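You operate a simulated robot arm through the tools that you are given. There is no shell and no other tool.

You run a simulated two-armed robot. Do the job below in one go: nothing can be reset, and whatever is moved stays where it is left.

JOB
Wind the cream gauge plate up into green, then back into yellow.
Fine: shut the blue knob and open the red handle first; use the large dark grey knob; shut the red handle last. The collar stays locked.

Only the result counts: the job must be done as asked and must still hold three seconds after the hand-in. Knocking over, shifting, dropping, spilling or breaking anything else fails it.

ROBOT AND FRAMES
Two 6-joint arms with two-finger grippers on one trunk that stands fixed in place. Base frame: the origin is at the foot of the trunk, x ahead of it, y to its left, z up. Units: mm, rad, N and s.
The left shoulder is at [60, 143, 900], the right one opposite. With the tool pointing down near the work surface each hand reaches from about 300 to 460 mm from the base axis, measured 20 degrees to its own side. Payload 2.45 kg a hand.
Tool frame (each hand has its own): the origin (TCP) lies between the finger pads and is the grasp point; the fingertips stand 26 mm ahead of it; z points along the fingers, y is the line along which they close. Largest opening 96 mm; the body of the gripper starts 69 mm behind the TCP.
Orientation is told as [roll, pitch, yaw] about the base's x, y, z axes, in that order, counted from this pose: with the fingers straight down and closing along the base's y, the tool's x points along the base's -x, its y along +y and its z along -z.

CONTROLS
- The arms move only by the tool nudge_tool. It takes "left_targets", "right_targets" or both (then of equal length, played together; a hand with none holds still); each is a list of rows, each a list of 7 numbers: the shift along the base's x, y, z in units of 250 mm (1.0 is 250 mm), then the turn, a rotation vector about the base's x, y, z in units of 60 degrees (1.0 is 60 degrees), then the finger opening in m, from 0 to 0.096. In form: [[tx, ty, tz, wx, wy, wz, grip], ...]. A call has 1 to 20 rows; each row is the pose to reach, as a shift and turn from the pose commanded when the call began. A call with a number of a shift or a turn outside -1 to 1 is refused whole. Each row takes 0.2 s and may step no farther than 50 mm and 0.15 rad from the row before; otherwise, or with a gripper value out of range, the whole call is refused. A pose out of reach is approached as far as the arm can. The call stops where the force on the tool passes 40 N (or 10 N more than at its start, if that is more) or the arm is blocked; 0.2 s more then pass. The fingers move at their own pace and stop on an object; they squeeze with about 33 N. The grip force told is the motor's: it shows also when the fingers shut on nothing. Time passes only in rows, and 0.2 s behind the last, so rows that repeat a pose let the fingers close. It gives the time, the measured TCP pose, the force on the tool (base axes), the opening and the grip force at its end, in the units of the frame above (readings bear some noise), with the torque about the TCP (base axes, N m) and any sound that the robot's microphone picked up.
- Cameras (640 x 400 px; columns grow to the right, rows downward): "scene" is now at [136.2, 22.5, 1512]; the picture's right is [0.34, -0.94, -0.00], its down [-0.67, -0.24, -0.70] and it looks along [0.66, 0.24, -0.71] (base axes); focal length 319 px, centre (320, 200). "left" rides on the left gripper at [82, -3, -98] in its tool frame; the picture's right is [0.04, 1.00, 0.00], its down [-0.73, 0.03, -0.68] and it looks along [-0.68, 0.03, 0.73] (tool axes); focal length 256 px, centre (320, 200). "right" rides on the right gripper at [82, 3, -98] in its tool frame; the picture's right is [-0.04, 1.00, 0.00], its down [-0.73, -0.03, -0.68] and it looks along [-0.68, -0.03, 0.73] (tool axes); focal length 256 px, centre (320, 200). There is no depth. A picture from a camera that has moved, and an enlarged one, comes with that camera's place and axes in the base frame and with its lens. The place of the scene camera against the robot may be out by one fixed shift of up to 12 mm in any direction.
- capture(camera): a new picture of that camera. It takes no simulated time.
- move_column(by): slides the trunk up (or, below 0, down) by that many mm; the arms and the scene camera ride with it, the base frame stays. It gives what a move gives, with no picture.
- aim_head(pan, tilt): turns the head with the scene camera to pan (to the left, within 1.501 rad either way) and tilt (down, from -0.506 to 1.204), counted from straight ahead of the robot. It gives what a move gives.
- zoom(camera, box): a new picture of the part [left, top, right, bottom] of that camera's present view, enlarged. It takes no simulated time.
- job_done(): hands the job in; it is judged then, once.

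Nothing tells you positions but the pictures and the camera data. Unless the task says otherwise, let go and move clear before handing in.

The tools are called after "Request:" as name(argument=value, ...) on one line, values as JSON. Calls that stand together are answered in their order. nudge_tool: Moves the arms, as the interface text tells. Its arguments: {"type":"object","properties":{"left_targets":{"type":"array","items":{"type":"array","items":{"type":"number"}}},"right_targets":{"type":"array","items":{"type":"array","items":{"type":"number"}}}},"required":[]} The other tools are called the same way: move_column (by) slides the trunk up or down; aim_head (pan, tilt) turns the head that bears the scene camera; capture (camera) takes a picture; zoom (camera, box) takes an enlarged picture of a part of a camera's view; job_done () hands the job in.

At the start:

```text
time: 0.0
left_position: [402.1, 436.4, 1163.8]
left_tcp_rot: [0.0, -0.002, -0.002]
left_wrist_force: [0.3, 0.1, 0.3]
left_torque: [-0.02, 0.01, 0.01]
left_finger_gap: 95.8
left_grasp_force: 0.1
right_position: [371.5, 10.1, 1204.7]
right_tcp_rot: [0.0, 0.0, -0.001]
right_wrist_force: [-0.3, 0.3, 0.5]
right_torque: [-0.01, -0.01, 0.01]
right_finger_gap: 95.7
right_grasp_force: 0.1
trunk travel left (down, up): [-525.0, 65.0]
head pan, tilt: [0.346, 0.794]
```

scene: 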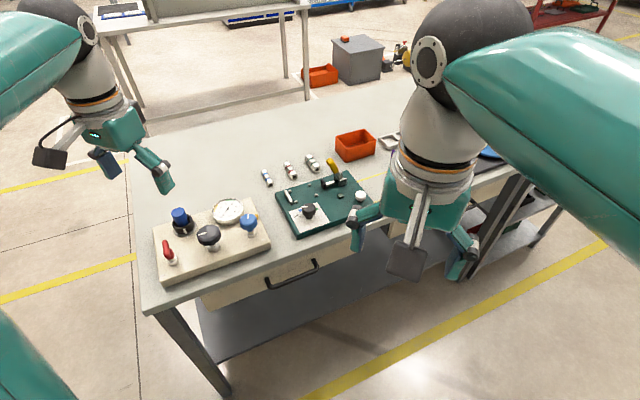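
right: 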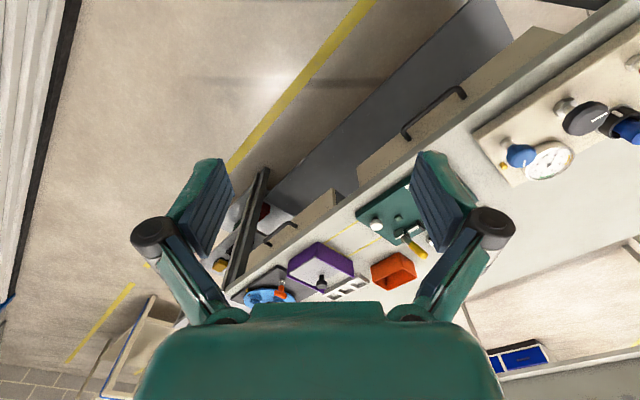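
left: 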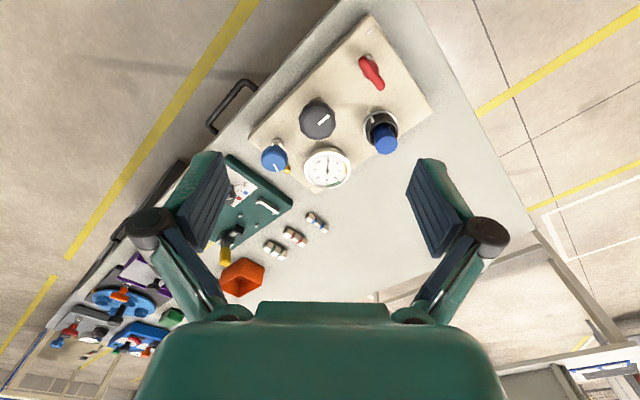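

I see a cream plate with a red handle, a dark blue knob/collar, a large dark grey knob, a blue knob and a gauge, on a bench ahead-left. I'll take enlarged views to work out which control is which before moving.

Request:
zoom(camera="scene", box=[140, 180, 290, 290])

Request:
zoom(camera="left", box=[230, 10, 450, 210])

Request:
zoom(camera="right", box=[460, 60, 640, 200])

```text
3.64 times, centred on (215, 235) of scene
camera zoom: at [136.2, 22.5, 1512.0], right [0.34, -0.94, 0.0], down [-0.67, -0.24, -0.7], along [0.66, 0.24, -0.71], focal length 1161 px, centre (702, 73)
```

zoom: 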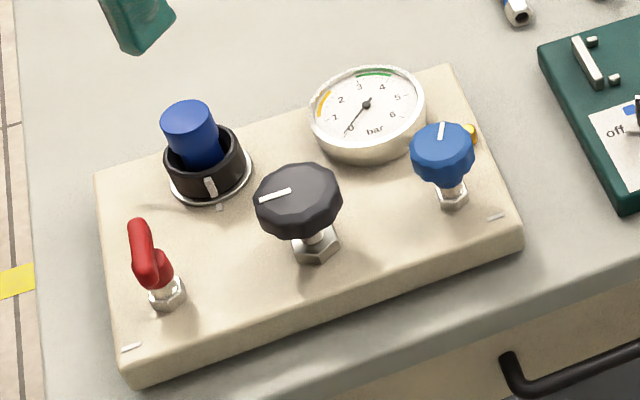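

```text
2.00 times, centred on (340, 110) of left
camera zoom: at [320.7, 433.9, 1262.1], right [-0.04, 1.0, 0.0], down [0.73, 0.03, 0.68], along [0.68, 0.03, -0.73], focal length 512 px, centre (280, 380)
```

zoom: 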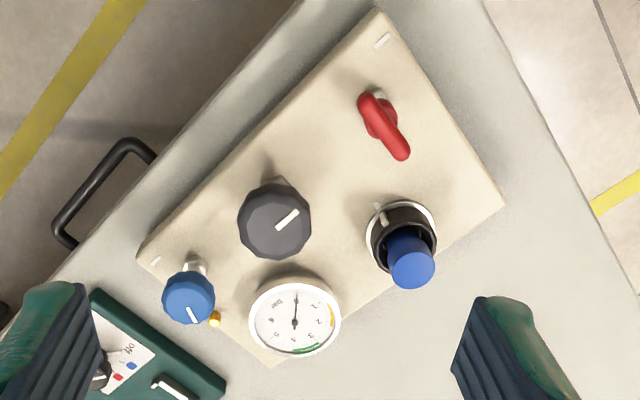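

```text
2.86 times, centred on (550, 130) of right
camera zoom: at [290.5, 12.2, 1303.4], right [0.04, 1.0, 0.0], down [0.73, -0.03, 0.68], along [0.68, -0.03, -0.73], focal length 731 px, centre (-337, 400)
```

zoom: 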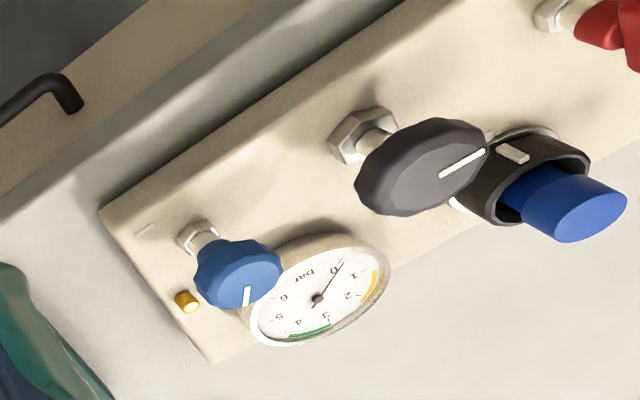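

The gauge reads 0, with a yellow arc at about 1–2 and a green arc at about 3–4. I place the controls roughly at: blue knob (563,369,909), grey knob (493,438,908), red handle (426,508,899). I'll look closer at each one's marks.

Request:
zoom(camera="left", box=[340, 20, 440, 90])

Request:
zoom(camera="left", box=[240, 120, 360, 200])

Request:
zoom(camera="left", box=[350, 90, 430, 160])

Request:
zoom(camera="scene", box=[150, 195, 210, 235])

Request:
zoom(camera="scene", box=[205, 190, 285, 250])

Request:
zoom(camera="scene", box=[140, 230, 220, 290])

```text
5.71 times, centred on (390, 55) of left
camera zoom: at [320.7, 433.9, 1262.1], right [-0.04, 1.0, 0.0], down [0.73, 0.03, 0.68], along [0.68, 0.03, -0.73], focal length 1463 px, centre (-80, 1029)
```

zoom: 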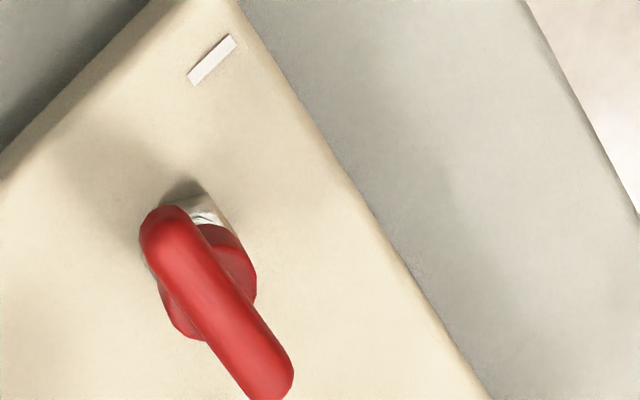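

```text
5.00 times, centred on (300, 160) of left
camera zoom: at [320.7, 433.9, 1262.1], right [-0.04, 1.0, 0.0], down [0.73, 0.03, 0.68], along [0.68, 0.03, -0.73], focal length 1280 px, centre (420, 400)
```

zoom: 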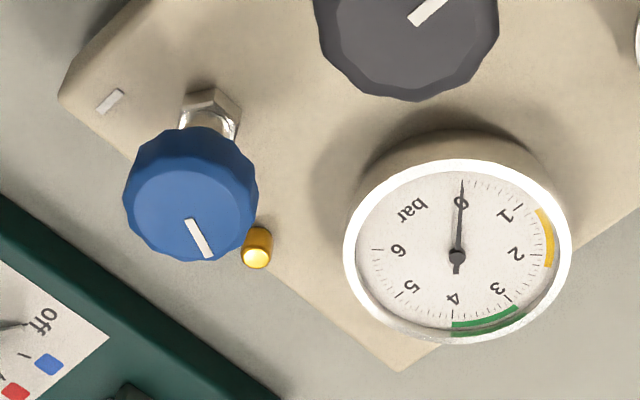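

```text
5.71 times, centred on (390, 125) of left
camera zoom: at [320.7, 433.9, 1262.1], right [-0.04, 1.0, 0.0], down [0.73, 0.03, 0.68], along [0.68, 0.03, -0.73], focal length 1463 px, centre (-80, 629)
```

zoom: 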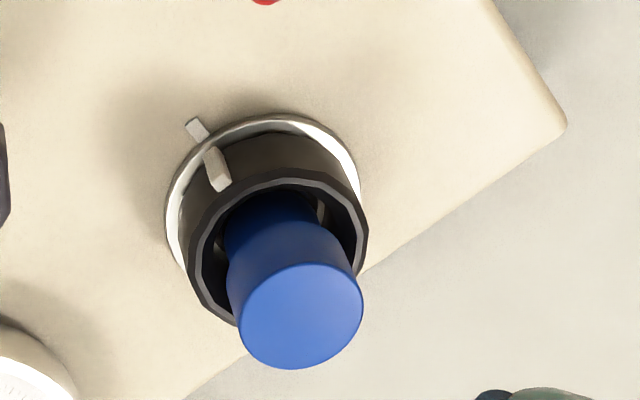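

```text
10.00 times, centred on (180, 215) of scene
camera zoom: at [136.2, 22.5, 1512.0], right [0.34, -0.94, 0.0], down [-0.67, -0.24, -0.7], along [0.66, 0.24, -0.71], focal length 3193 px, centre (1720, 50)
```

zoom: 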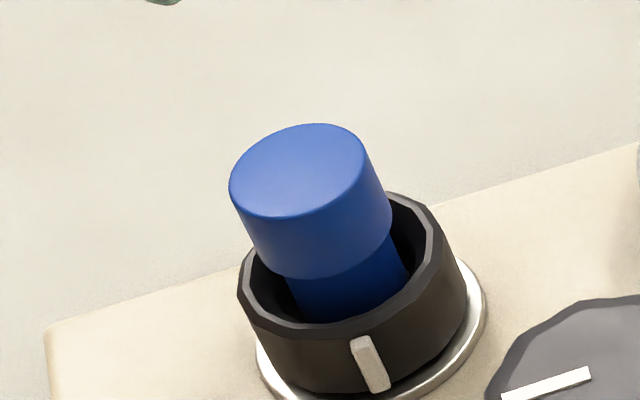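

```text
6.67 times, centred on (245, 220) of scene
camera zoom: at [136.2, 22.5, 1512.0], right [0.34, -0.94, 0.0], down [-0.67, -0.24, -0.7], along [0.66, 0.24, -0.71], focal length 2129 px, centre (820, 67)
```

zoom: 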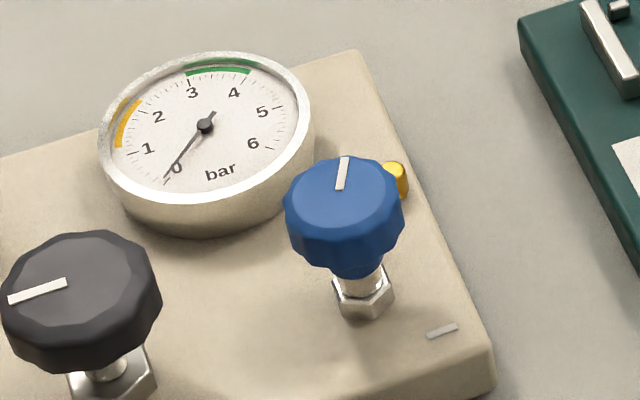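

```text
6.67 times, centred on (180, 260) of scene
camera zoom: at [136.2, 22.5, 1512.0], right [0.34, -0.94, 0.0], down [-0.67, -0.24, -0.7], along [0.66, 0.24, -0.71], focal length 2129 px, centre (1253, -200)
```

zoom: 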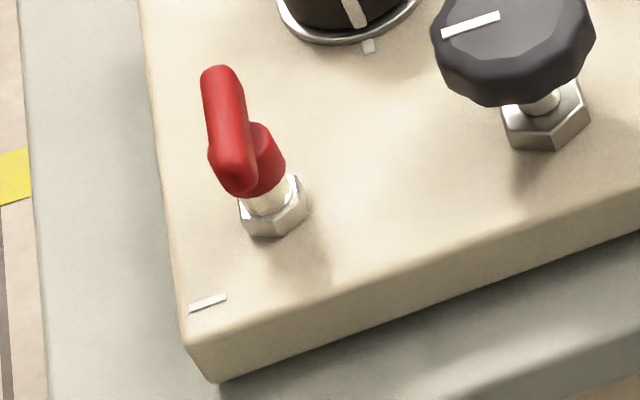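

The red handle stands across the plate's long axis with the pipe-line marks running along it, so it is probably shut. The collar mark lines up with its plate mark, so it is locked and I'll leave it alone. The plate is far out, so I'll first lower the trunk a little to see how the arms ride with it.

Request:
move_column(by=-100)

```text
time: 1.3
left_position: [401.5, 436.2, 1065.1]
left_tcp_rot: [0.0, -0.002, -0.001]
left_wrist_force: [-0.1, 0.3, -0.3]
left_torque: [0.03, -0.01, 0.02]
left_finger_gap: 96.0
left_grasp_force: 0.1
right_position: [371.3, 8.9, 1106.5]
right_tcp_rot: [0.0, -0.001, -0.001]
right_wrist_force: [-0.2, 0.2, 0.0]
right_torque: [0.0, 0.01, 0.0]
right_finger_gap: 95.9
right_grasp_force: 0.1
trunk travel left (down, up): [-425.0, 165.0]
head pan, tilt: [0.346, 0.794]
```

The trunk went down 100 mm and the hands rode along, with the left TCP now at z≈1065. I'll raise the left hand relative to the trunk so I can lower the trunk further safely.

Request:
nudge_tool(left_targets=[[0, 0, 0.2, 0, 0, 0, 0.096], [0, 0, 0.4, 0, 0, 0, 0.096], [0, 0, 0.6, 0, 0, 0, 0.096], [0, 0, 0.8, 0, 0, 0, 0.096]])

Request:
move_column(by=-180)

Request:
capture(camera="scene")

```text
time: 2.3
left_position: [382.4, 424.5, 1174.6]
left_tcp_rot: [0.0, -0.002, -0.001]
left_wrist_force: [0.4, -0.7, 0.2]
left_torque: [-0.03, 0.03, -0.02]
left_finger_gap: 96.0
left_grasp_force: 0.1
left hand out of reach, approached as far as the arm can: row 3, 4
right_position: [372.6, 9.4, 1104.9]
right_tcp_rot: [-0.001, 0.001, -0.001]
right_wrist_force: [0.4, -0.6, -0.5]
right_torque: [-0.01, 0.0, 0.01]
right_finger_gap: 96.0
right_grasp_force: 0.1
trunk travel left (down, up): [-425.0, 165.0]
head pan, tilt: [0.346, 0.794]
```

```text
time: 4.3
left_position: [381.6, 423.7, 996.4]
left_tcp_rot: [0.002, -0.004, 0.0]
left_wrist_force: [-0.4, 0.1, -1.5]
left_torque: [0.0, -0.03, 0.02]
left_finger_gap: 95.8
left_grasp_force: 0.1
right_position: [371.0, 9.7, 926.4]
right_tcp_rot: [0.0, 0.002, -0.001]
right_wrist_force: [-0.2, 0.1, -0.4]
right_torque: [0.01, 0.01, 0.01]
right_finger_gap: 96.3
right_grasp_force: 0.0
trunk travel left (down, up): [-245.0, 345.0]
head pan, tilt: [0.346, 0.794]
```

```text
taken
camera scene: at [136.0, 22.4, 1232.1], right [0.34, -0.94, 0.0], down [-0.67, -0.24, -0.7], along [0.66, 0.24, -0.71], focal length 319 px, centre (320, 200)
```

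scene: 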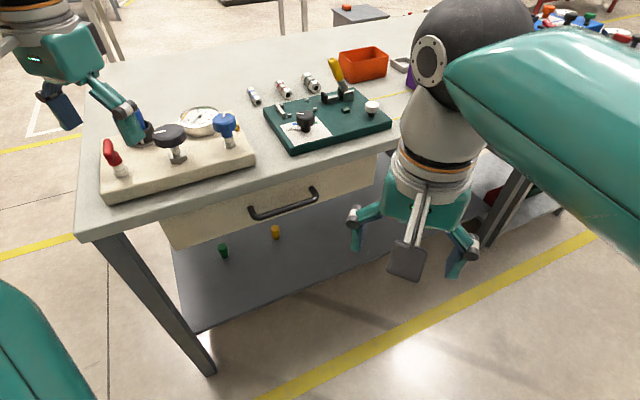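

The left arm reaches its limit near z≈1175 at the earlier trunk height. It is now at (382,424,996), and the plate top is at z≈855 with its long axis turned −45°. I'll look with the left wrist camera.

Request:
capture(camera="left")

Request:
zoom(camera="scene", box=[80, 80, 270, 210])

```text
taken
camera left: at [298.6, 421.0, 1093.3], right [-0.04, 1.0, 0.0], down [0.73, 0.03, 0.68], along [0.68, 0.03, -0.73], focal length 256 px, centre (320, 200)
```

left: 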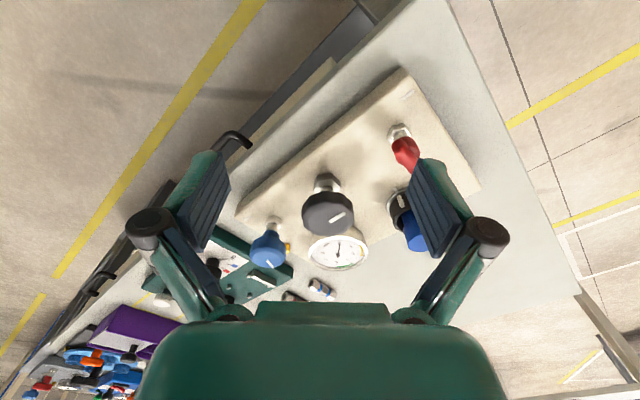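

```text
3.08 times, centred on (175, 145) of scene
camera zoom: at [136.0, 22.4, 1232.1], right [0.34, -0.94, 0.0], down [-0.67, -0.24, -0.7], along [0.66, 0.24, -0.71], focal length 982 px, centre (766, 369)
```

zoom: 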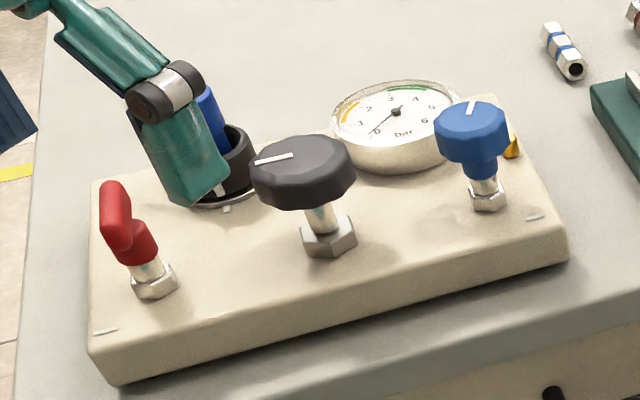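

The hand has clear space above the knobs, with fingertips at z≈970 and knob tops at about 930. I'll test reach by moving out toward the blue knob at this height.

Request:
nudge_tool(left_targets=[[0.15, -0.05, 0, 0, 0, 0, 0.096], [0.3, -0.1, 0, 0, 0, 0, 0.096], [0.45, -0.15, 0, 0, 0, 0, 0.096], [0.6, -0.2, 0, 0, 0, 0, 0.096]])

```text
time: 5.3
left_position: [491.6, 362.1, 956.0]
left_tcp_rot: [0.001, -0.005, 0.002]
left_wrist_force: [0.0, 0.9, -0.3]
left_torque: [0.02, 0.01, 0.02]
left_finger_gap: 95.8
left_grasp_force: 0.0
left hand out of reach, approached as far as the arm can: row 1, 2, 3, 4
right_position: [370.5, 9.7, 925.9]
right_tcp_rot: [0.0, 0.0, -0.001]
right_wrist_force: [0.3, -0.4, -0.5]
right_torque: [0.02, -0.02, -0.02]
right_finger_gap: 96.0
right_grasp_force: 0.1
trunk travel left (down, up): [-245.0, 345.0]
head pan, tilt: [0.346, 0.794]
```

The hand reached only (492,362,956), which fits a shoulder now at about z=620. Lowering the trunk was the wrong way, so I'll raise it back up.

Request:
move_column(by=280)

Request:
nudge_tool(left_targets=[[0, 0, -0.15, 0, 0, 0, 0.096], [0, 0, -0.3, 0, 0, 0, 0.096], [0, 0, -0.45, 0, 0, 0, 0.096], [0, 0, -0.6, 0, 0, 0, 0.096], [0, 0, -0.75, 0, 0, 0, 0.096]])

Request:
capture(camera="left")

Request:
capture(camera="scene")

```text
time: 8.2
left_position: [490.9, 362.8, 1234.7]
left_tcp_rot: [0.002, -0.006, 0.0]
left_wrist_force: [-0.2, -1.1, -0.2]
left_torque: [0.01, -0.02, 0.0]
left_finger_gap: 96.1
left_grasp_force: 0.2
right_position: [371.3, 9.5, 1205.5]
right_tcp_rot: [0.001, -0.001, -0.001]
right_wrist_force: [0.0, 0.2, 0.6]
right_torque: [0.01, 0.06, 0.01]
right_finger_gap: 96.0
right_grasp_force: 0.1
trunk travel left (down, up): [-525.0, 65.0]
head pan, tilt: [0.346, 0.794]
```

```text
time: 9.4
left_position: [492.4, 363.3, 1048.2]
left_tcp_rot: [0.002, -0.006, 0.001]
left_wrist_force: [0.3, 0.4, -0.7]
left_torque: [-0.03, 0.04, -0.04]
left_finger_gap: 95.9
left_grasp_force: 0.2
right_position: [372.4, 9.7, 1205.5]
right_tcp_rot: [0.0, 0.002, 0.001]
right_wrist_force: [0.3, 0.7, 0.5]
right_torque: [-0.02, 0.03, 0.01]
right_finger_gap: 95.9
right_grasp_force: 0.0
trunk travel left (down, up): [-525.0, 65.0]
head pan, tilt: [0.346, 0.794]
```

```text
taken
camera left: at [409.6, 359.6, 1145.6], right [-0.04, 1.0, 0.0], down [0.73, 0.03, 0.68], along [0.68, 0.03, -0.73], focal length 256 px, centre (320, 200)
```

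left: 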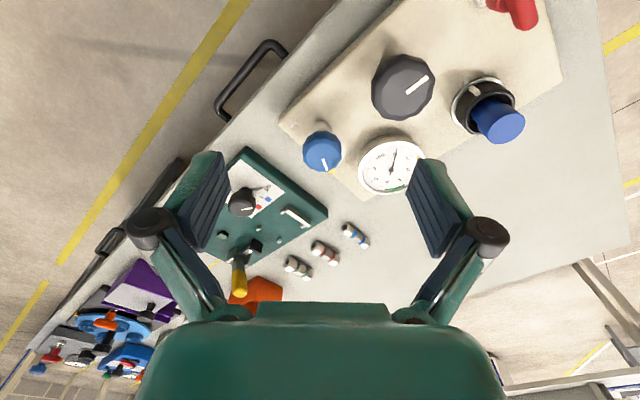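

```text
taken
camera scene: at [136.8, 22.8, 1512.0], right [0.34, -0.94, 0.0], down [-0.67, -0.24, -0.7], along [0.66, 0.24, -0.71], focal length 319 px, centre (320, 200)
```

scene: 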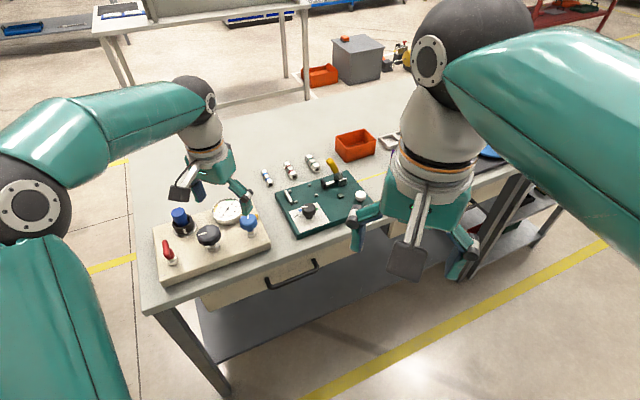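

The left arm now reaches out well. I'm at (492,363,1048) and will enlarge the wrist view for precise knob positions and gauge marks.

Request:
zoom(camera="left", box=[280, 100, 440, 200])

Request:
zoom(camera="left", box=[340, 20, 500, 120])

Request:
zoom(camera="scene", box=[140, 190, 280, 280])

```text
4.00 times, centred on (360, 150) of left
camera zoom: at [409.6, 359.6, 1145.6], right [-0.04, 1.0, 0.0], down [0.73, 0.03, 0.68], along [0.68, 0.03, -0.73], focal length 1024 px, centre (160, 400)
```

zoom: 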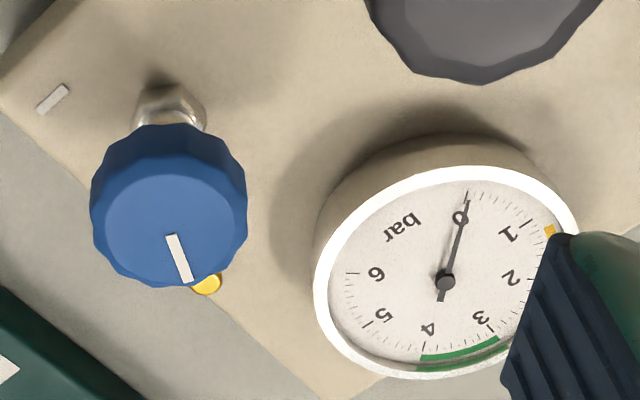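

```text
4.00 times, centred on (420, 70) of left
camera zoom: at [409.6, 359.6, 1145.6], right [-0.04, 1.0, 0.0], down [0.73, 0.03, 0.68], along [0.68, 0.03, -0.73], focal length 1024 px, centre (-80, 720)
```

zoom: 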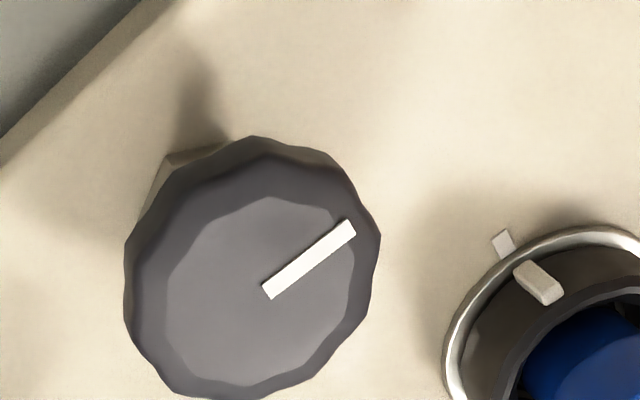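

```text
4.44 times, centred on (210, 235) of scene
camera zoom: at [136.8, 22.8, 1512.0], right [0.34, -0.94, 0.0], down [-0.67, -0.24, -0.7], along [0.66, 0.24, -0.71], focal length 1419 px, centre (809, 44)
```

zoom: 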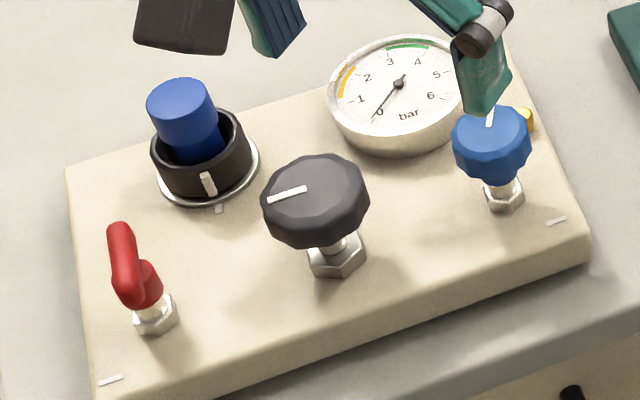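

Triangulating both wrist views puts the blue knob centre at about (564,368) with its top at z≈916, and the grey knob at (491,438) with its top at z≈918. The red pivot should lie on the same line near (421,508). I'll move over for a closer look at the red handle.

Request:
nudge_tool(left_targets=[[-0.09, 0.137, 0.012, 0, 0, 0, 0.096], [-0.18, 0.274, 0.024, 0, 0, 0, 0.096], [-0.27, 0.411, 0.036, 0, 0, 0, 0.096], [-0.36, 0.548, 0.048, 0, 0, 0, 0.096]])

Request:
capture(camera="left")

Request:
zoom(camera="left", box=[260, 50, 420, 150])

```text
time: 10.4
left_position: [400.4, 498.7, 1060.9]
left_tcp_rot: [0.002, -0.006, 0.0]
left_wrist_force: [0.2, -0.2, -0.4]
left_torque: [0.0, 0.01, 0.04]
left_finger_gap: 96.1
left_grasp_force: 0.1
right_position: [371.3, 9.7, 1206.4]
right_tcp_rot: [0.002, -0.002, 0.0]
right_wrist_force: [-1.0, 0.0, 0.2]
right_torque: [0.02, -0.02, -0.01]
right_finger_gap: 95.7
right_grasp_force: 0.2
trunk travel left (down, up): [-525.0, 65.0]
head pan, tilt: [0.346, 0.794]
```

```text
taken
camera left: at [318.5, 495.7, 1159.7], right [-0.04, 1.0, 0.0], down [0.73, 0.03, 0.68], along [0.68, 0.03, -0.73], focal length 256 px, centre (320, 200)
```

left: 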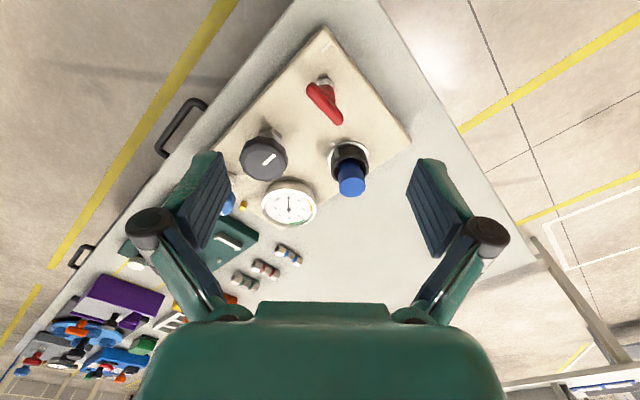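

```text
4.00 times, centred on (340, 100) of left
camera zoom: at [318.5, 495.7, 1159.7], right [-0.04, 1.0, 0.0], down [0.73, 0.03, 0.68], along [0.68, 0.03, -0.73], focal length 1024 px, centre (240, 600)
```

zoom: 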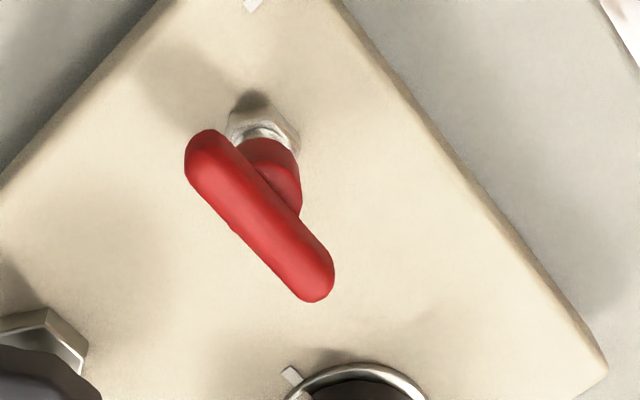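

The red handle is a symmetric T-bar centred at about (421,507) at z≈915, lying across the plate (direction ~45°), so it is shut as expected. The gauge centre is about (602,460). Next I'll move above the blue knob, turn the wrist +60° for a long clockwise stroke, and narrow the fingers.

Request:
nudge_tool(left_targets=[[0.081, -0.066, -0.03, 0, 0, 0.125, 0.08], [0.163, -0.132, -0.06, 0, 0, 0.25, 0.07], [0.244, -0.197, -0.1, 0, 0, 0.375, 0.064], [0.326, -0.263, -0.15, 0, 0, 0.5, 0.064], [0.407, -0.329, -0.2, 0, 0, 0.625, 0.064], [0.488, -0.395, -0.25, 0, 0, 0.75, 0.064], [0.57, -0.46, -0.3, 0, 0, 0.875, 0.064], [0.651, -0.526, -0.342, 0, 0, 1.0, 0.064]])

Request:
capture(camera="left")

Request:
zoom(camera="scene", box=[140, 170, 300, 270])

```text
time: 12.2
left_position: [566.5, 367.5, 974.8]
left_tcp_rot: [0.002, -0.006, 1.051]
left_wrist_force: [-0.4, -0.1, -1.2]
left_torque: [0.02, 0.0, -0.03]
left_finger_gap: 64.1
left_grasp_force: 0.1
right_position: [372.2, 9.0, 1205.4]
right_tcp_rot: [0.0, 0.002, 0.0]
right_wrist_force: [0.2, 0.0, 0.1]
right_torque: [0.0, 0.03, 0.02]
right_finger_gap: 95.9
right_grasp_force: 0.1
trunk travel left (down, up): [-525.0, 65.0]
head pan, tilt: [0.346, 0.794]
```

```text
taken
camera left: at [527.7, 295.4, 1072.1], right [-0.89, 0.46, 0.0], down [0.34, 0.65, 0.68], along [0.31, 0.61, -0.73], focal length 256 px, centre (320, 200)
```

left: 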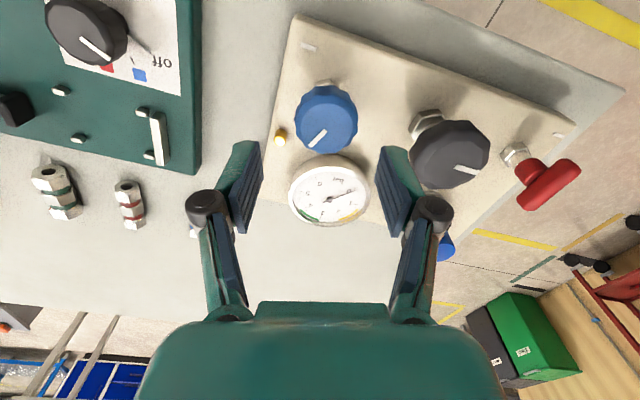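

```text
4.00 times, centred on (220, 220) of scene
camera zoom: at [137.5, 22.2, 1511.9], right [0.34, -0.94, 0.0], down [-0.67, -0.24, -0.7], along [0.66, 0.24, -0.71], focal length 1277 px, centre (720, 120)
```

zoom: 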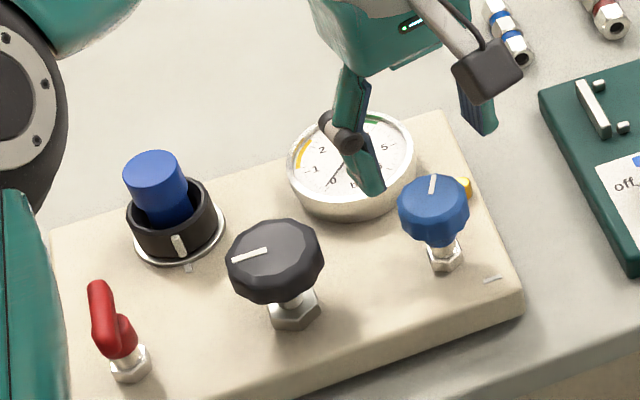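

The wrist turned freely to +60° and the hand hangs above the blue knob. I'll enlarge to refine the alignment before lowering.

Request:
zoom(camera="left", box=[260, 60, 420, 160])

```text
4.00 times, centred on (340, 110) of left
camera zoom: at [527.7, 295.4, 1072.1], right [-0.89, 0.46, 0.0], down [0.34, 0.65, 0.68], along [0.31, 0.61, -0.73], focal length 1024 px, centre (240, 560)
```

zoom: 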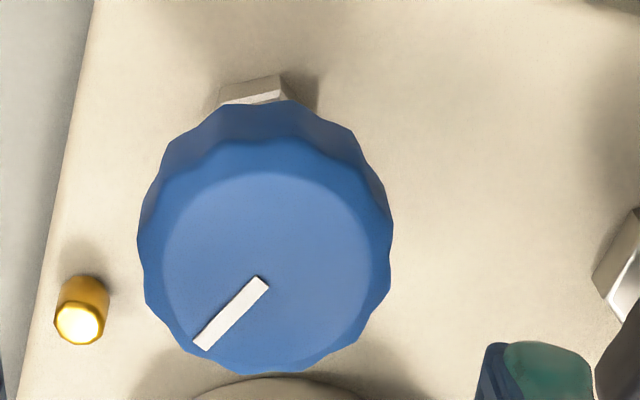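

The blue knob centre sits about 5 mm to −x of the present TCP. I'll shift by that and lower around it with the fingers open, to TCP z≈906.

Request:
nudge_tool(left_targets=[[-0.019, 0.002, 0, 0, 0, 0, 0.064], [-0.019, 0.002, -0.1, 0, 0, 0, 0.064], [-0.019, 0.002, -0.2, 0, 0, 0, 0.064], [-0.019, 0.002, -0.272, 0, 0, 0, 0.064]])

Request:
zoom(camera="left", box=[220, 40, 420, 165])

Request:
zoom(camera="scene", box=[190, 170, 290, 250])

```text
time: 13.2
left_position: [559.2, 367.4, 904.8]
left_tcp_rot: [0.004, -0.005, 1.05]
left_wrist_force: [-0.7, -0.5, 0.3]
left_torque: [-0.02, -0.02, 0.01]
left_finger_gap: 63.8
left_grasp_force: 0.1
right_position: [370.6, 10.3, 1205.3]
right_tcp_rot: [-0.001, 0.001, 0.002]
right_wrist_force: [0.3, -0.5, -0.9]
right_torque: [-0.04, 0.0, -0.04]
right_finger_gap: 95.9
right_grasp_force: 0.0
trunk travel left (down, up): [-525.0, 65.0]
head pan, tilt: [0.346, 0.794]
```

```text
3.20 times, centred on (320, 102) of left
camera zoom: at [520.1, 295.6, 1003.6], right [-0.89, 0.46, 0.0], down [0.34, 0.65, 0.68], along [0.32, 0.61, -0.73], focal length 819 px, centre (320, 512)
```

zoom: 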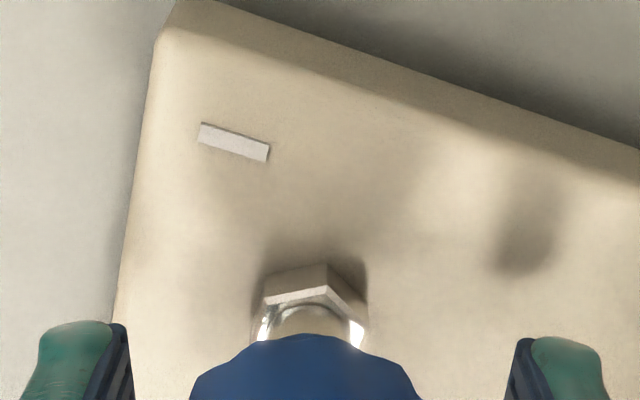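

```text
5.00 times, centred on (240, 210) of scene
camera zoom: at [136.8, 22.7, 1512.0], right [0.34, -0.94, 0.0], down [-0.67, -0.24, -0.7], along [0.66, 0.24, -0.71], focal length 1596 px, centre (720, 150)
```

zoom: 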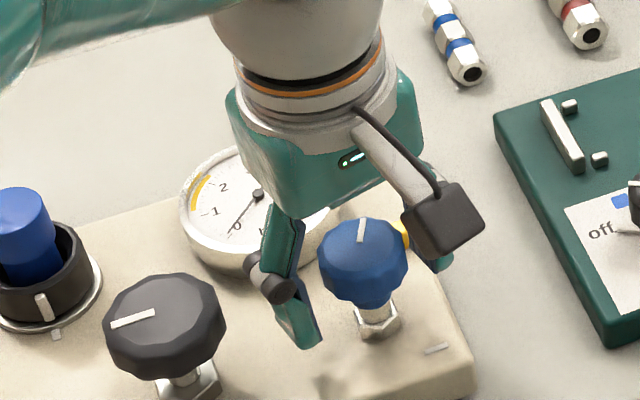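

The knob lies between the fingers, about 1.5 mm off centre along the closing line. I'll correct that and close on it.

Request:
nudge_tool(left_targets=[[0.005, -0.003, 0, 0, 0, 0, 0.064], [0.005, -0.003, 0, 0, 0, 0, 0.045], [0.005, -0.003, 0, 0, 0, 0, 0.036], [0.005, -0.003, 0, 0, 0, 0, 0.03], [0.005, -0.003, 0, 0, 0, 0, 0.03]])

Request:
zoom(camera="scene", box=[190, 170, 290, 250])

```text
time: 14.4
left_position: [560.1, 366.3, 905.5]
left_tcp_rot: [0.0, -0.005, 1.047]
left_wrist_force: [4.9, -2.6, 0.8]
left_torque: [-0.06, -0.17, -0.04]
left_finger_gap: 40.4
left_grasp_force: 44.6
right_position: [371.2, 9.7, 1205.7]
right_tcp_rot: [0.0, 0.001, 0.0]
right_wrist_force: [0.7, 0.3, -1.2]
right_torque: [0.04, -0.01, -0.02]
right_finger_gap: 96.1
right_grasp_force: 0.1
trunk travel left (down, up): [-525.0, 65.0]
head pan, tilt: [0.346, 0.794]
```

```text
5.00 times, centred on (240, 210) of scene
camera zoom: at [137.1, 22.1, 1511.9], right [0.34, -0.94, 0.0], down [-0.67, -0.24, -0.7], along [0.66, 0.24, -0.71], focal length 1596 px, centre (720, 150)
```

zoom: 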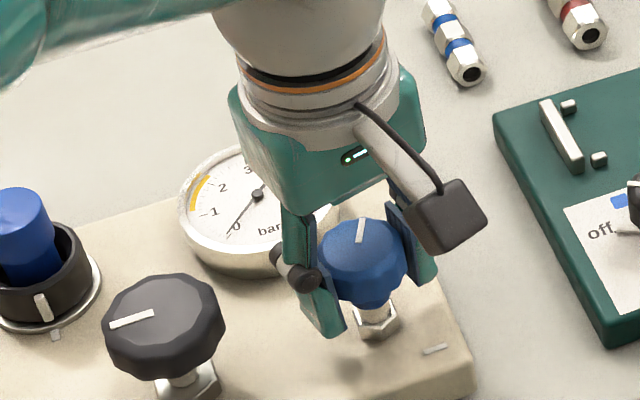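

The blue knob is gripped at 40.4 mm with little side force. I'll turn it clockwise (shut) gently by about 25° and watch the torque and sound.

Request:
nudge_tool(left_targets=[[0.002, -0.001, 0, 0, 0, -0.1, 0.03], [0.002, -0.001, 0, 0, 0, -0.2, 0.03], [0.002, -0.001, 0, 0, 0, -0.3, 0.03], [0.002, -0.001, 0, 0, 0, -0.4, 0.03]])

Request:
zoom(camera="scene", box=[190, 170, 290, 250])

```text
time: 15.4
left_position: [560.2, 366.7, 906.9]
left_tcp_rot: [0.003, -0.005, 0.626]
left_wrist_force: [0.6, 0.1, 3.7]
left_torque: [-0.08, 0.52, 0.07]
left_finger_gap: 40.3
left_grasp_force: 45.5
right_position: [371.9, 9.6, 1206.3]
right_tcp_rot: [0.0, 0.0, 0.001]
right_wrist_force: [0.3, 0.4, 1.0]
right_torque: [0.01, 0.0, 0.0]
right_finger_gap: 95.9
right_grasp_force: 0.1
trunk travel left (down, up): [-525.0, 65.0]
head pan, tilt: [0.346, 0.794]
```

```text
5.00 times, centred on (240, 210) of scene
camera zoom: at [136.3, 22.2, 1512.1], right [0.34, -0.94, 0.0], down [-0.67, -0.24, -0.7], along [0.66, 0.24, -0.71], focal length 1596 px, centre (720, 150)
```

zoom: 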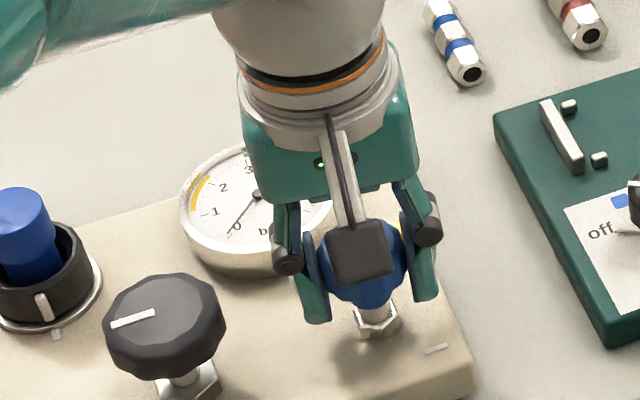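

The knob turns easily (z torque about 0.07 Nm). I'll keep turning clockwise and watch for an end stop.

Request:
nudge_tool(left_targets=[[0, 0, 0, 0, 0, -0.12, 0.03], [0, 0, 0, 0, 0, -0.24, 0.03], [0, 0, 0, 0, 0, -0.36, 0.03], [0, 0, 0, 0, 0, -0.48, 0.03], [0, 0, 0, 0, 0, -0.6, 0.03], [0, 0, 0, 0, 0, -0.72, 0.03], [0, 0, 0, 0, 0, -0.84, 0.03], [0, 0, 0, 0, 0, -0.96, 0.03]])

Request:
zoom(camera="scene", box=[190, 170, 290, 250])

```text
time: 17.2
left_position: [559.5, 368.5, 905.5]
left_tcp_rot: [0.002, -0.006, -0.375]
left_wrist_force: [0.0, 5.7, -0.7]
left_torque: [-0.12, -0.15, 0.96]
left_finger_gap: 40.2
left_grasp_force: 45.4
right_position: [371.8, 10.3, 1204.6]
right_tcp_rot: [0.0, 0.001, 0.001]
right_wrist_force: [-0.6, -0.5, 1.2]
right_torque: [0.02, 0.0, 0.01]
right_finger_gap: 96.0
right_grasp_force: 0.0
trunk travel left (down, up): [-525.0, 65.0]
head pan, tilt: [0.346, 0.794]
```

```text
5.00 times, centred on (240, 210) of scene
camera zoom: at [136.5, 23.3, 1511.9], right [0.34, -0.94, 0.0], down [-0.67, -0.24, -0.7], along [0.66, 0.24, -0.71], focal length 1596 px, centre (720, 150)
```

zoom: 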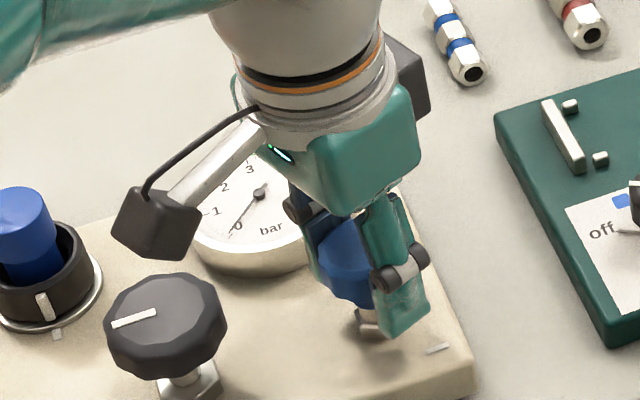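

Torque about z jumped to 0.96 Nm, which suggests the shut stop. I'll open the fingers, rise, and look at where the pointer now stands.

Request:
nudge_tool(left_targets=[[0, 0, 0, 0, 0, 0, 0.05], [0, 0, 0, 0, 0, 0, 0.064], [0, 0, 0.14, 0, 0, 0, 0.064], [0, 0, 0.28, 0, 0, 0, 0.064]])

Request:
zoom(camera="left", box=[220, 60, 420, 185])

Request:
zoom(camera="scene", box=[190, 170, 290, 250])

```text
time: 18.2
left_position: [561.2, 365.2, 977.4]
left_tcp_rot: [0.001, -0.005, -0.377]
left_wrist_force: [-0.6, -1.1, 0.3]
left_torque: [0.0, 0.03, 0.03]
left_finger_gap: 64.1
left_grasp_force: 0.1
right_position: [370.6, 8.7, 1205.8]
right_tcp_rot: [-0.001, -0.001, -0.002]
right_wrist_force: [-0.3, -0.2, -0.8]
right_torque: [0.0, -0.01, 0.02]
right_finger_gap: 96.0
right_grasp_force: 0.1
trunk travel left (down, up): [-525.0, 65.0]
head pan, tilt: [0.346, 0.794]
```

```text
3.20 times, centred on (320, 122) of left
camera zoom: at [482.4, 394.1, 1074.6], right [0.33, 0.94, 0.0], down [0.69, -0.24, 0.68], along [0.64, -0.23, -0.73], focal length 819 px, centre (320, 448)
```

zoom: 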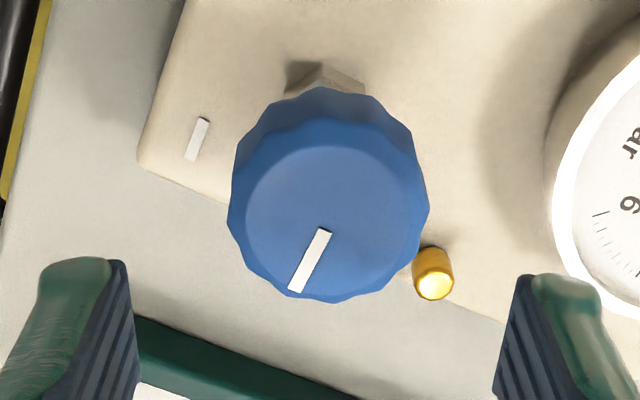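

```text
5.00 times, centred on (240, 210) of scene
camera zoom: at [136.2, 22.2, 1512.0], right [0.34, -0.94, 0.0], down [-0.67, -0.24, -0.7], along [0.66, 0.24, -0.71], focal length 1596 px, centre (720, 150)
```

zoom: 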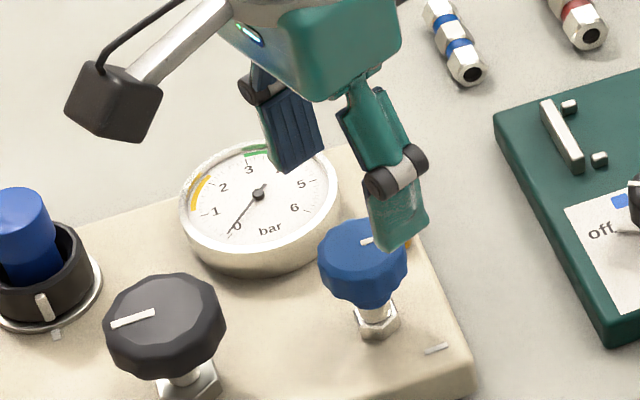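

The blue knob's pointer stopped at −42° to −45°, having slipped at a firm stop after about 63° clockwise, so it is shut. Next I'll move above the red handle and turn the wrist so the fingers close across its bar.

Request:
nudge_tool(left_targets=[[-0.07, 0.07, 0.02, 0, 0, 0.125, 0.064], [-0.14, 0.14, 0.04, 0, 0, 0.25, 0.064], [-0.21, 0.21, 0.04, 0, 0, 0.375, 0.064], [-0.28, 0.28, 0.04, 0, 0, 0.5, 0.064], [-0.35, 0.35, 0.04, 0, 0, 0.625, 0.064], [-0.42, 0.42, 0.04, 0, 0, 0.75, 0.064], [-0.49, 0.49, 0.04, 0, 0, 0.875, 0.064], [-0.56, 0.56, 0.04, 0, 0, 1.0, 0.064]])

Request:
nudge_tool(left_targets=[[0, 0, 0, 0, 0, 0.11, 0.064]])

Request:
capture(camera="left")

Request:
zoom(camera="left", box=[220, 50, 420, 175])

```text
time: 20.0
left_position: [418.0, 508.3, 987.1]
left_tcp_rot: [0.001, -0.005, 0.671]
left_wrist_force: [-0.1, 0.6, -0.1]
left_torque: [-0.01, -0.01, -0.02]
left_finger_gap: 63.9
left_grasp_force: 0.1
right_position: [371.3, 9.5, 1205.7]
right_tcp_rot: [-0.001, 0.0, -0.002]
right_wrist_force: [-0.6, 0.0, -0.5]
right_torque: [-0.01, 0.0, -0.02]
right_finger_gap: 96.4
right_grasp_force: 0.1
trunk travel left (down, up): [-525.0, 65.0]
head pan, tilt: [0.346, 0.794]
```

```text
time: 20.4
left_position: [418.2, 508.4, 987.9]
left_tcp_rot: [0.002, -0.005, 0.786]
left_wrist_force: [-0.7, -1.2, 0.0]
left_torque: [0.01, 0.0, -0.01]
left_finger_gap: 64.4
left_grasp_force: 0.1
right_position: [372.5, 9.8, 1207.0]
right_tcp_rot: [-0.001, -0.001, -0.001]
right_wrist_force: [-0.2, 0.1, 1.3]
right_torque: [-0.06, 0.0, -0.02]
right_finger_gap: 96.2
right_grasp_force: 0.0
trunk travel left (down, up): [-525.0, 65.0]
head pan, tilt: [0.346, 0.794]
```

```text
taken
camera left: at [363.5, 448.0, 1084.8], right [-0.74, 0.68, 0.0], down [0.49, 0.54, 0.68], along [0.46, 0.5, -0.73], focal length 256 px, centre (320, 200)
```

left: 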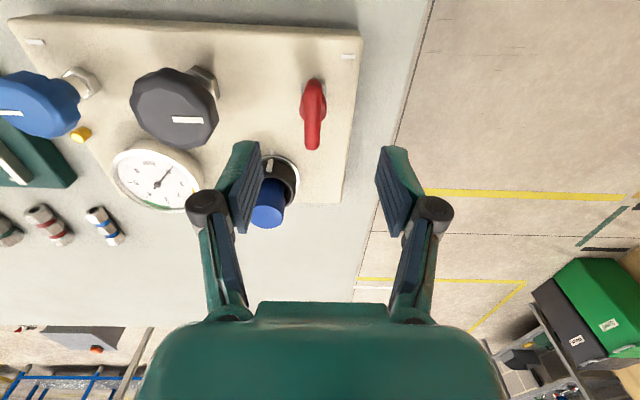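

```text
3.20 times, centred on (320, 112) of left
camera zoom: at [363.5, 448.0, 1084.8], right [-0.74, 0.68, 0.0], down [0.49, 0.54, 0.68], along [0.46, 0.5, -0.73], focal length 819 px, centre (320, 480)
```

zoom: 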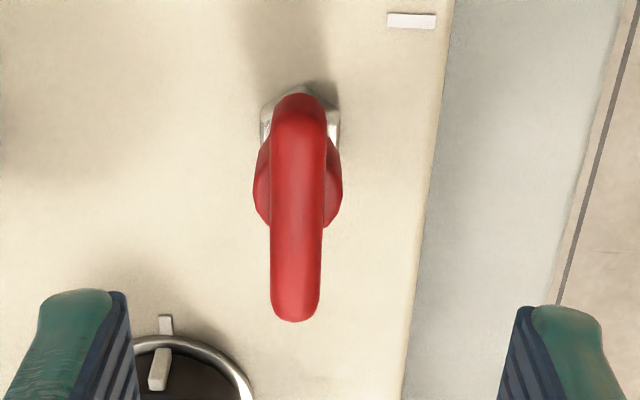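

The red bar lies exactly along the tool's x at 45°, with its pivot at about (419.7,503). The hub is wider than the bar, so I want only the fingertips beside the bar. I'll centre over it and lower part-way, then check tip height against the bar.

Request:
nudge_tool(left_targets=[[0.006, -0.0216, 0, 0, 0, 0, 0.064], [0.006, -0.0216, -0.1, 0, 0, 0, 0.05], [0.006, -0.0216, -0.19, 0, 0, 0, 0.04]])

Request:
zoom(camera="left", box=[220, 50, 420, 175])

Request:
zoom(camera="scene", box=[140, 220, 200, 280])

```text
time: 21.2
left_position: [422.3, 501.9, 938.6]
left_tcp_rot: [0.004, -0.006, 0.787]
left_wrist_force: [1.0, 0.3, -0.1]
left_torque: [0.02, 0.03, 0.0]
left_finger_gap: 40.1
left_grasp_force: 0.1
right_position: [372.3, 8.5, 1205.6]
right_tcp_rot: [0.001, -0.001, 0.001]
right_wrist_force: [0.5, 0.7, 0.0]
right_torque: [-0.02, -0.02, -0.02]
right_finger_gap: 95.9
right_grasp_force: 0.1
trunk travel left (down, up): [-525.0, 65.0]
head pan, tilt: [0.346, 0.794]
```

```text
3.20 times, centred on (320, 112) of left
camera zoom: at [364.7, 442.4, 1036.3], right [-0.74, 0.68, 0.0], down [0.5, 0.54, 0.68], along [0.46, 0.5, -0.73], focal length 819 px, centre (320, 480)
```

zoom: 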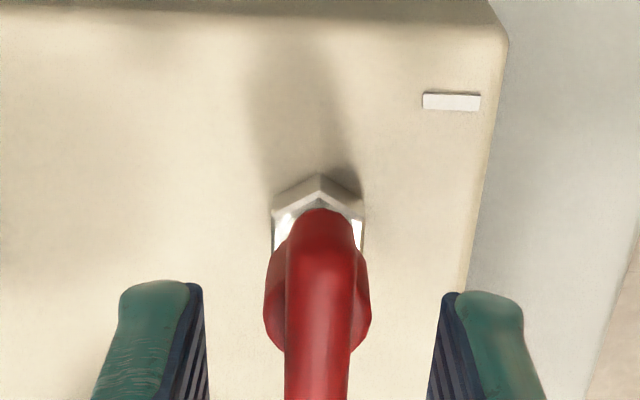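

```text
6.67 times, centred on (170, 250) of scene
camera zoom: at [136.5, 22.6, 1512.0], right [0.34, -0.94, 0.0], down [-0.67, -0.24, -0.7], along [0.66, 0.24, -0.71], focal length 2129 px, centre (1320, -133)
```

zoom: 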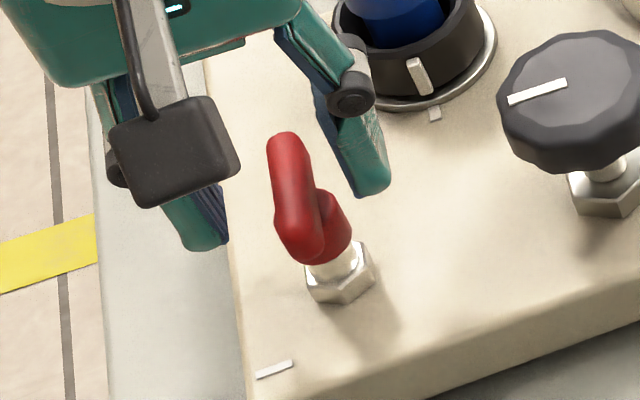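

The fingers straddle the bar, well centred, and I estimate bar mid-height at z≈912. I'll lower about 5 mm more so just the tips overlap the bar, then close.

Request:
nudge_tool(left_targets=[[0.003, 0.003, -0.02, 0, 0, 0, 0.04], [0.003, 0.003, -0.02, 0, 0, 0, 0.02], [0.003, 0.003, -0.02, 0, 0, 0, 0.008], [0.003, 0.003, -0.02, 0, 0, 0, 0.004], [0.003, 0.003, -0.02, 0, 0, 0, 0.004]])

Request:
zoom(camera="left", box=[220, 50, 420, 175])

Request:
zoom(camera="scene", box=[140, 220, 200, 280])

```text
time: 22.4
left_position: [422.3, 502.3, 934.4]
left_tcp_rot: [0.004, -0.004, 0.786]
left_wrist_force: [-1.3, -1.2, -3.4]
left_torque: [0.41, -0.42, -0.02]
left_finger_gap: 11.8
left_grasp_force: 39.1
right_position: [371.4, 9.7, 1205.9]
right_tcp_rot: [0.0, 0.001, 0.002]
right_wrist_force: [0.3, -0.7, -0.9]
right_torque: [0.0, 0.0, 0.0]
right_finger_gap: 96.1
right_grasp_force: 0.0
trunk travel left (down, up): [-525.0, 65.0]
head pan, tilt: [0.346, 0.794]
```

```text
3.20 times, centred on (320, 112) of left
camera zoom: at [365.6, 442.8, 1031.8], right [-0.74, 0.68, 0.0], down [0.5, 0.54, 0.68], along [0.46, 0.5, -0.73], focal length 819 px, centre (320, 480)
```

zoom: 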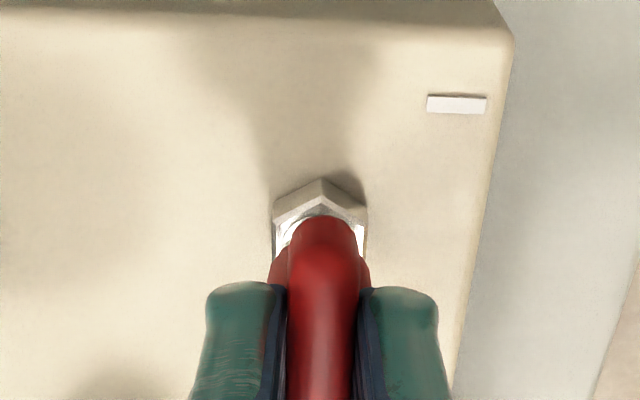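

```text
6.67 times, centred on (170, 250) of scene
camera zoom: at [136.2, 22.6, 1511.9], right [0.34, -0.94, 0.0], down [-0.67, -0.24, -0.7], along [0.66, 0.24, -0.71], focal length 2129 px, centre (1320, -133)
```

zoom: 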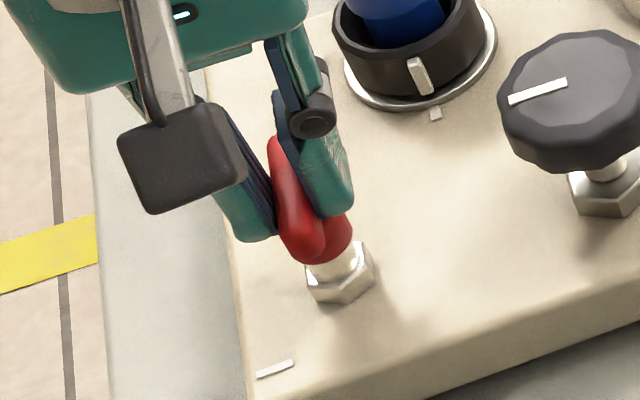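

The bar is gripped at 11.8 mm, so the fingers hold the bar and not the hub. I'll try opening it counter-clockwise by about 20° first and check the torque.

Request:
nudge_tool(left_targets=[[0, 0, 0, 0, 0, 0.1, 0.004], [0, 0, 0, 0, 0, 0.2, 0.004], [0, 0, 0, 0, 0, 0.33, 0.004]])

Request:
zoom(camera="scene", box=[140, 220, 200, 280])

```text
time: 23.2
left_position: [422.6, 501.9, 934.7]
left_tcp_rot: [0.003, -0.007, 1.132]
left_wrist_force: [1.0, -3.3, 1.3]
left_torque: [-0.65, 0.24, -0.05]
left_finger_gap: 11.9
left_grasp_force: 38.9
right_position: [371.9, 9.5, 1205.9]
right_tcp_rot: [-0.001, 0.0, -0.001]
right_wrist_force: [-0.2, 0.2, 0.2]
right_torque: [0.02, -0.04, -0.01]
right_finger_gap: 96.1
right_grasp_force: 0.0
trunk travel left (down, up): [-525.0, 65.0]
head pan, tilt: [0.346, 0.794]
```

```text
6.67 times, centred on (170, 250) of scene
camera zoom: at [136.5, 22.0, 1512.1], right [0.34, -0.94, 0.0], down [-0.67, -0.24, -0.7], along [0.66, 0.24, -0.71], focal length 2129 px, centre (1320, -133)
```

zoom: 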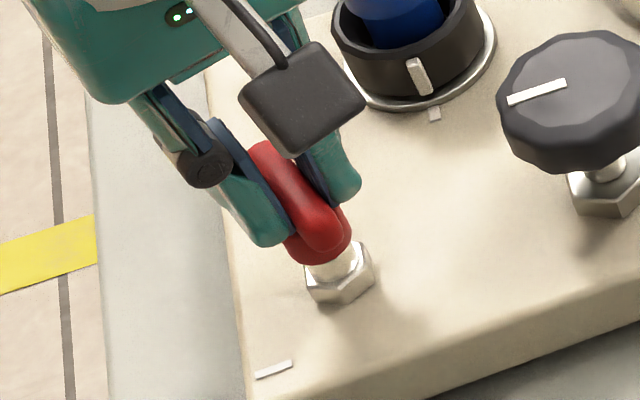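

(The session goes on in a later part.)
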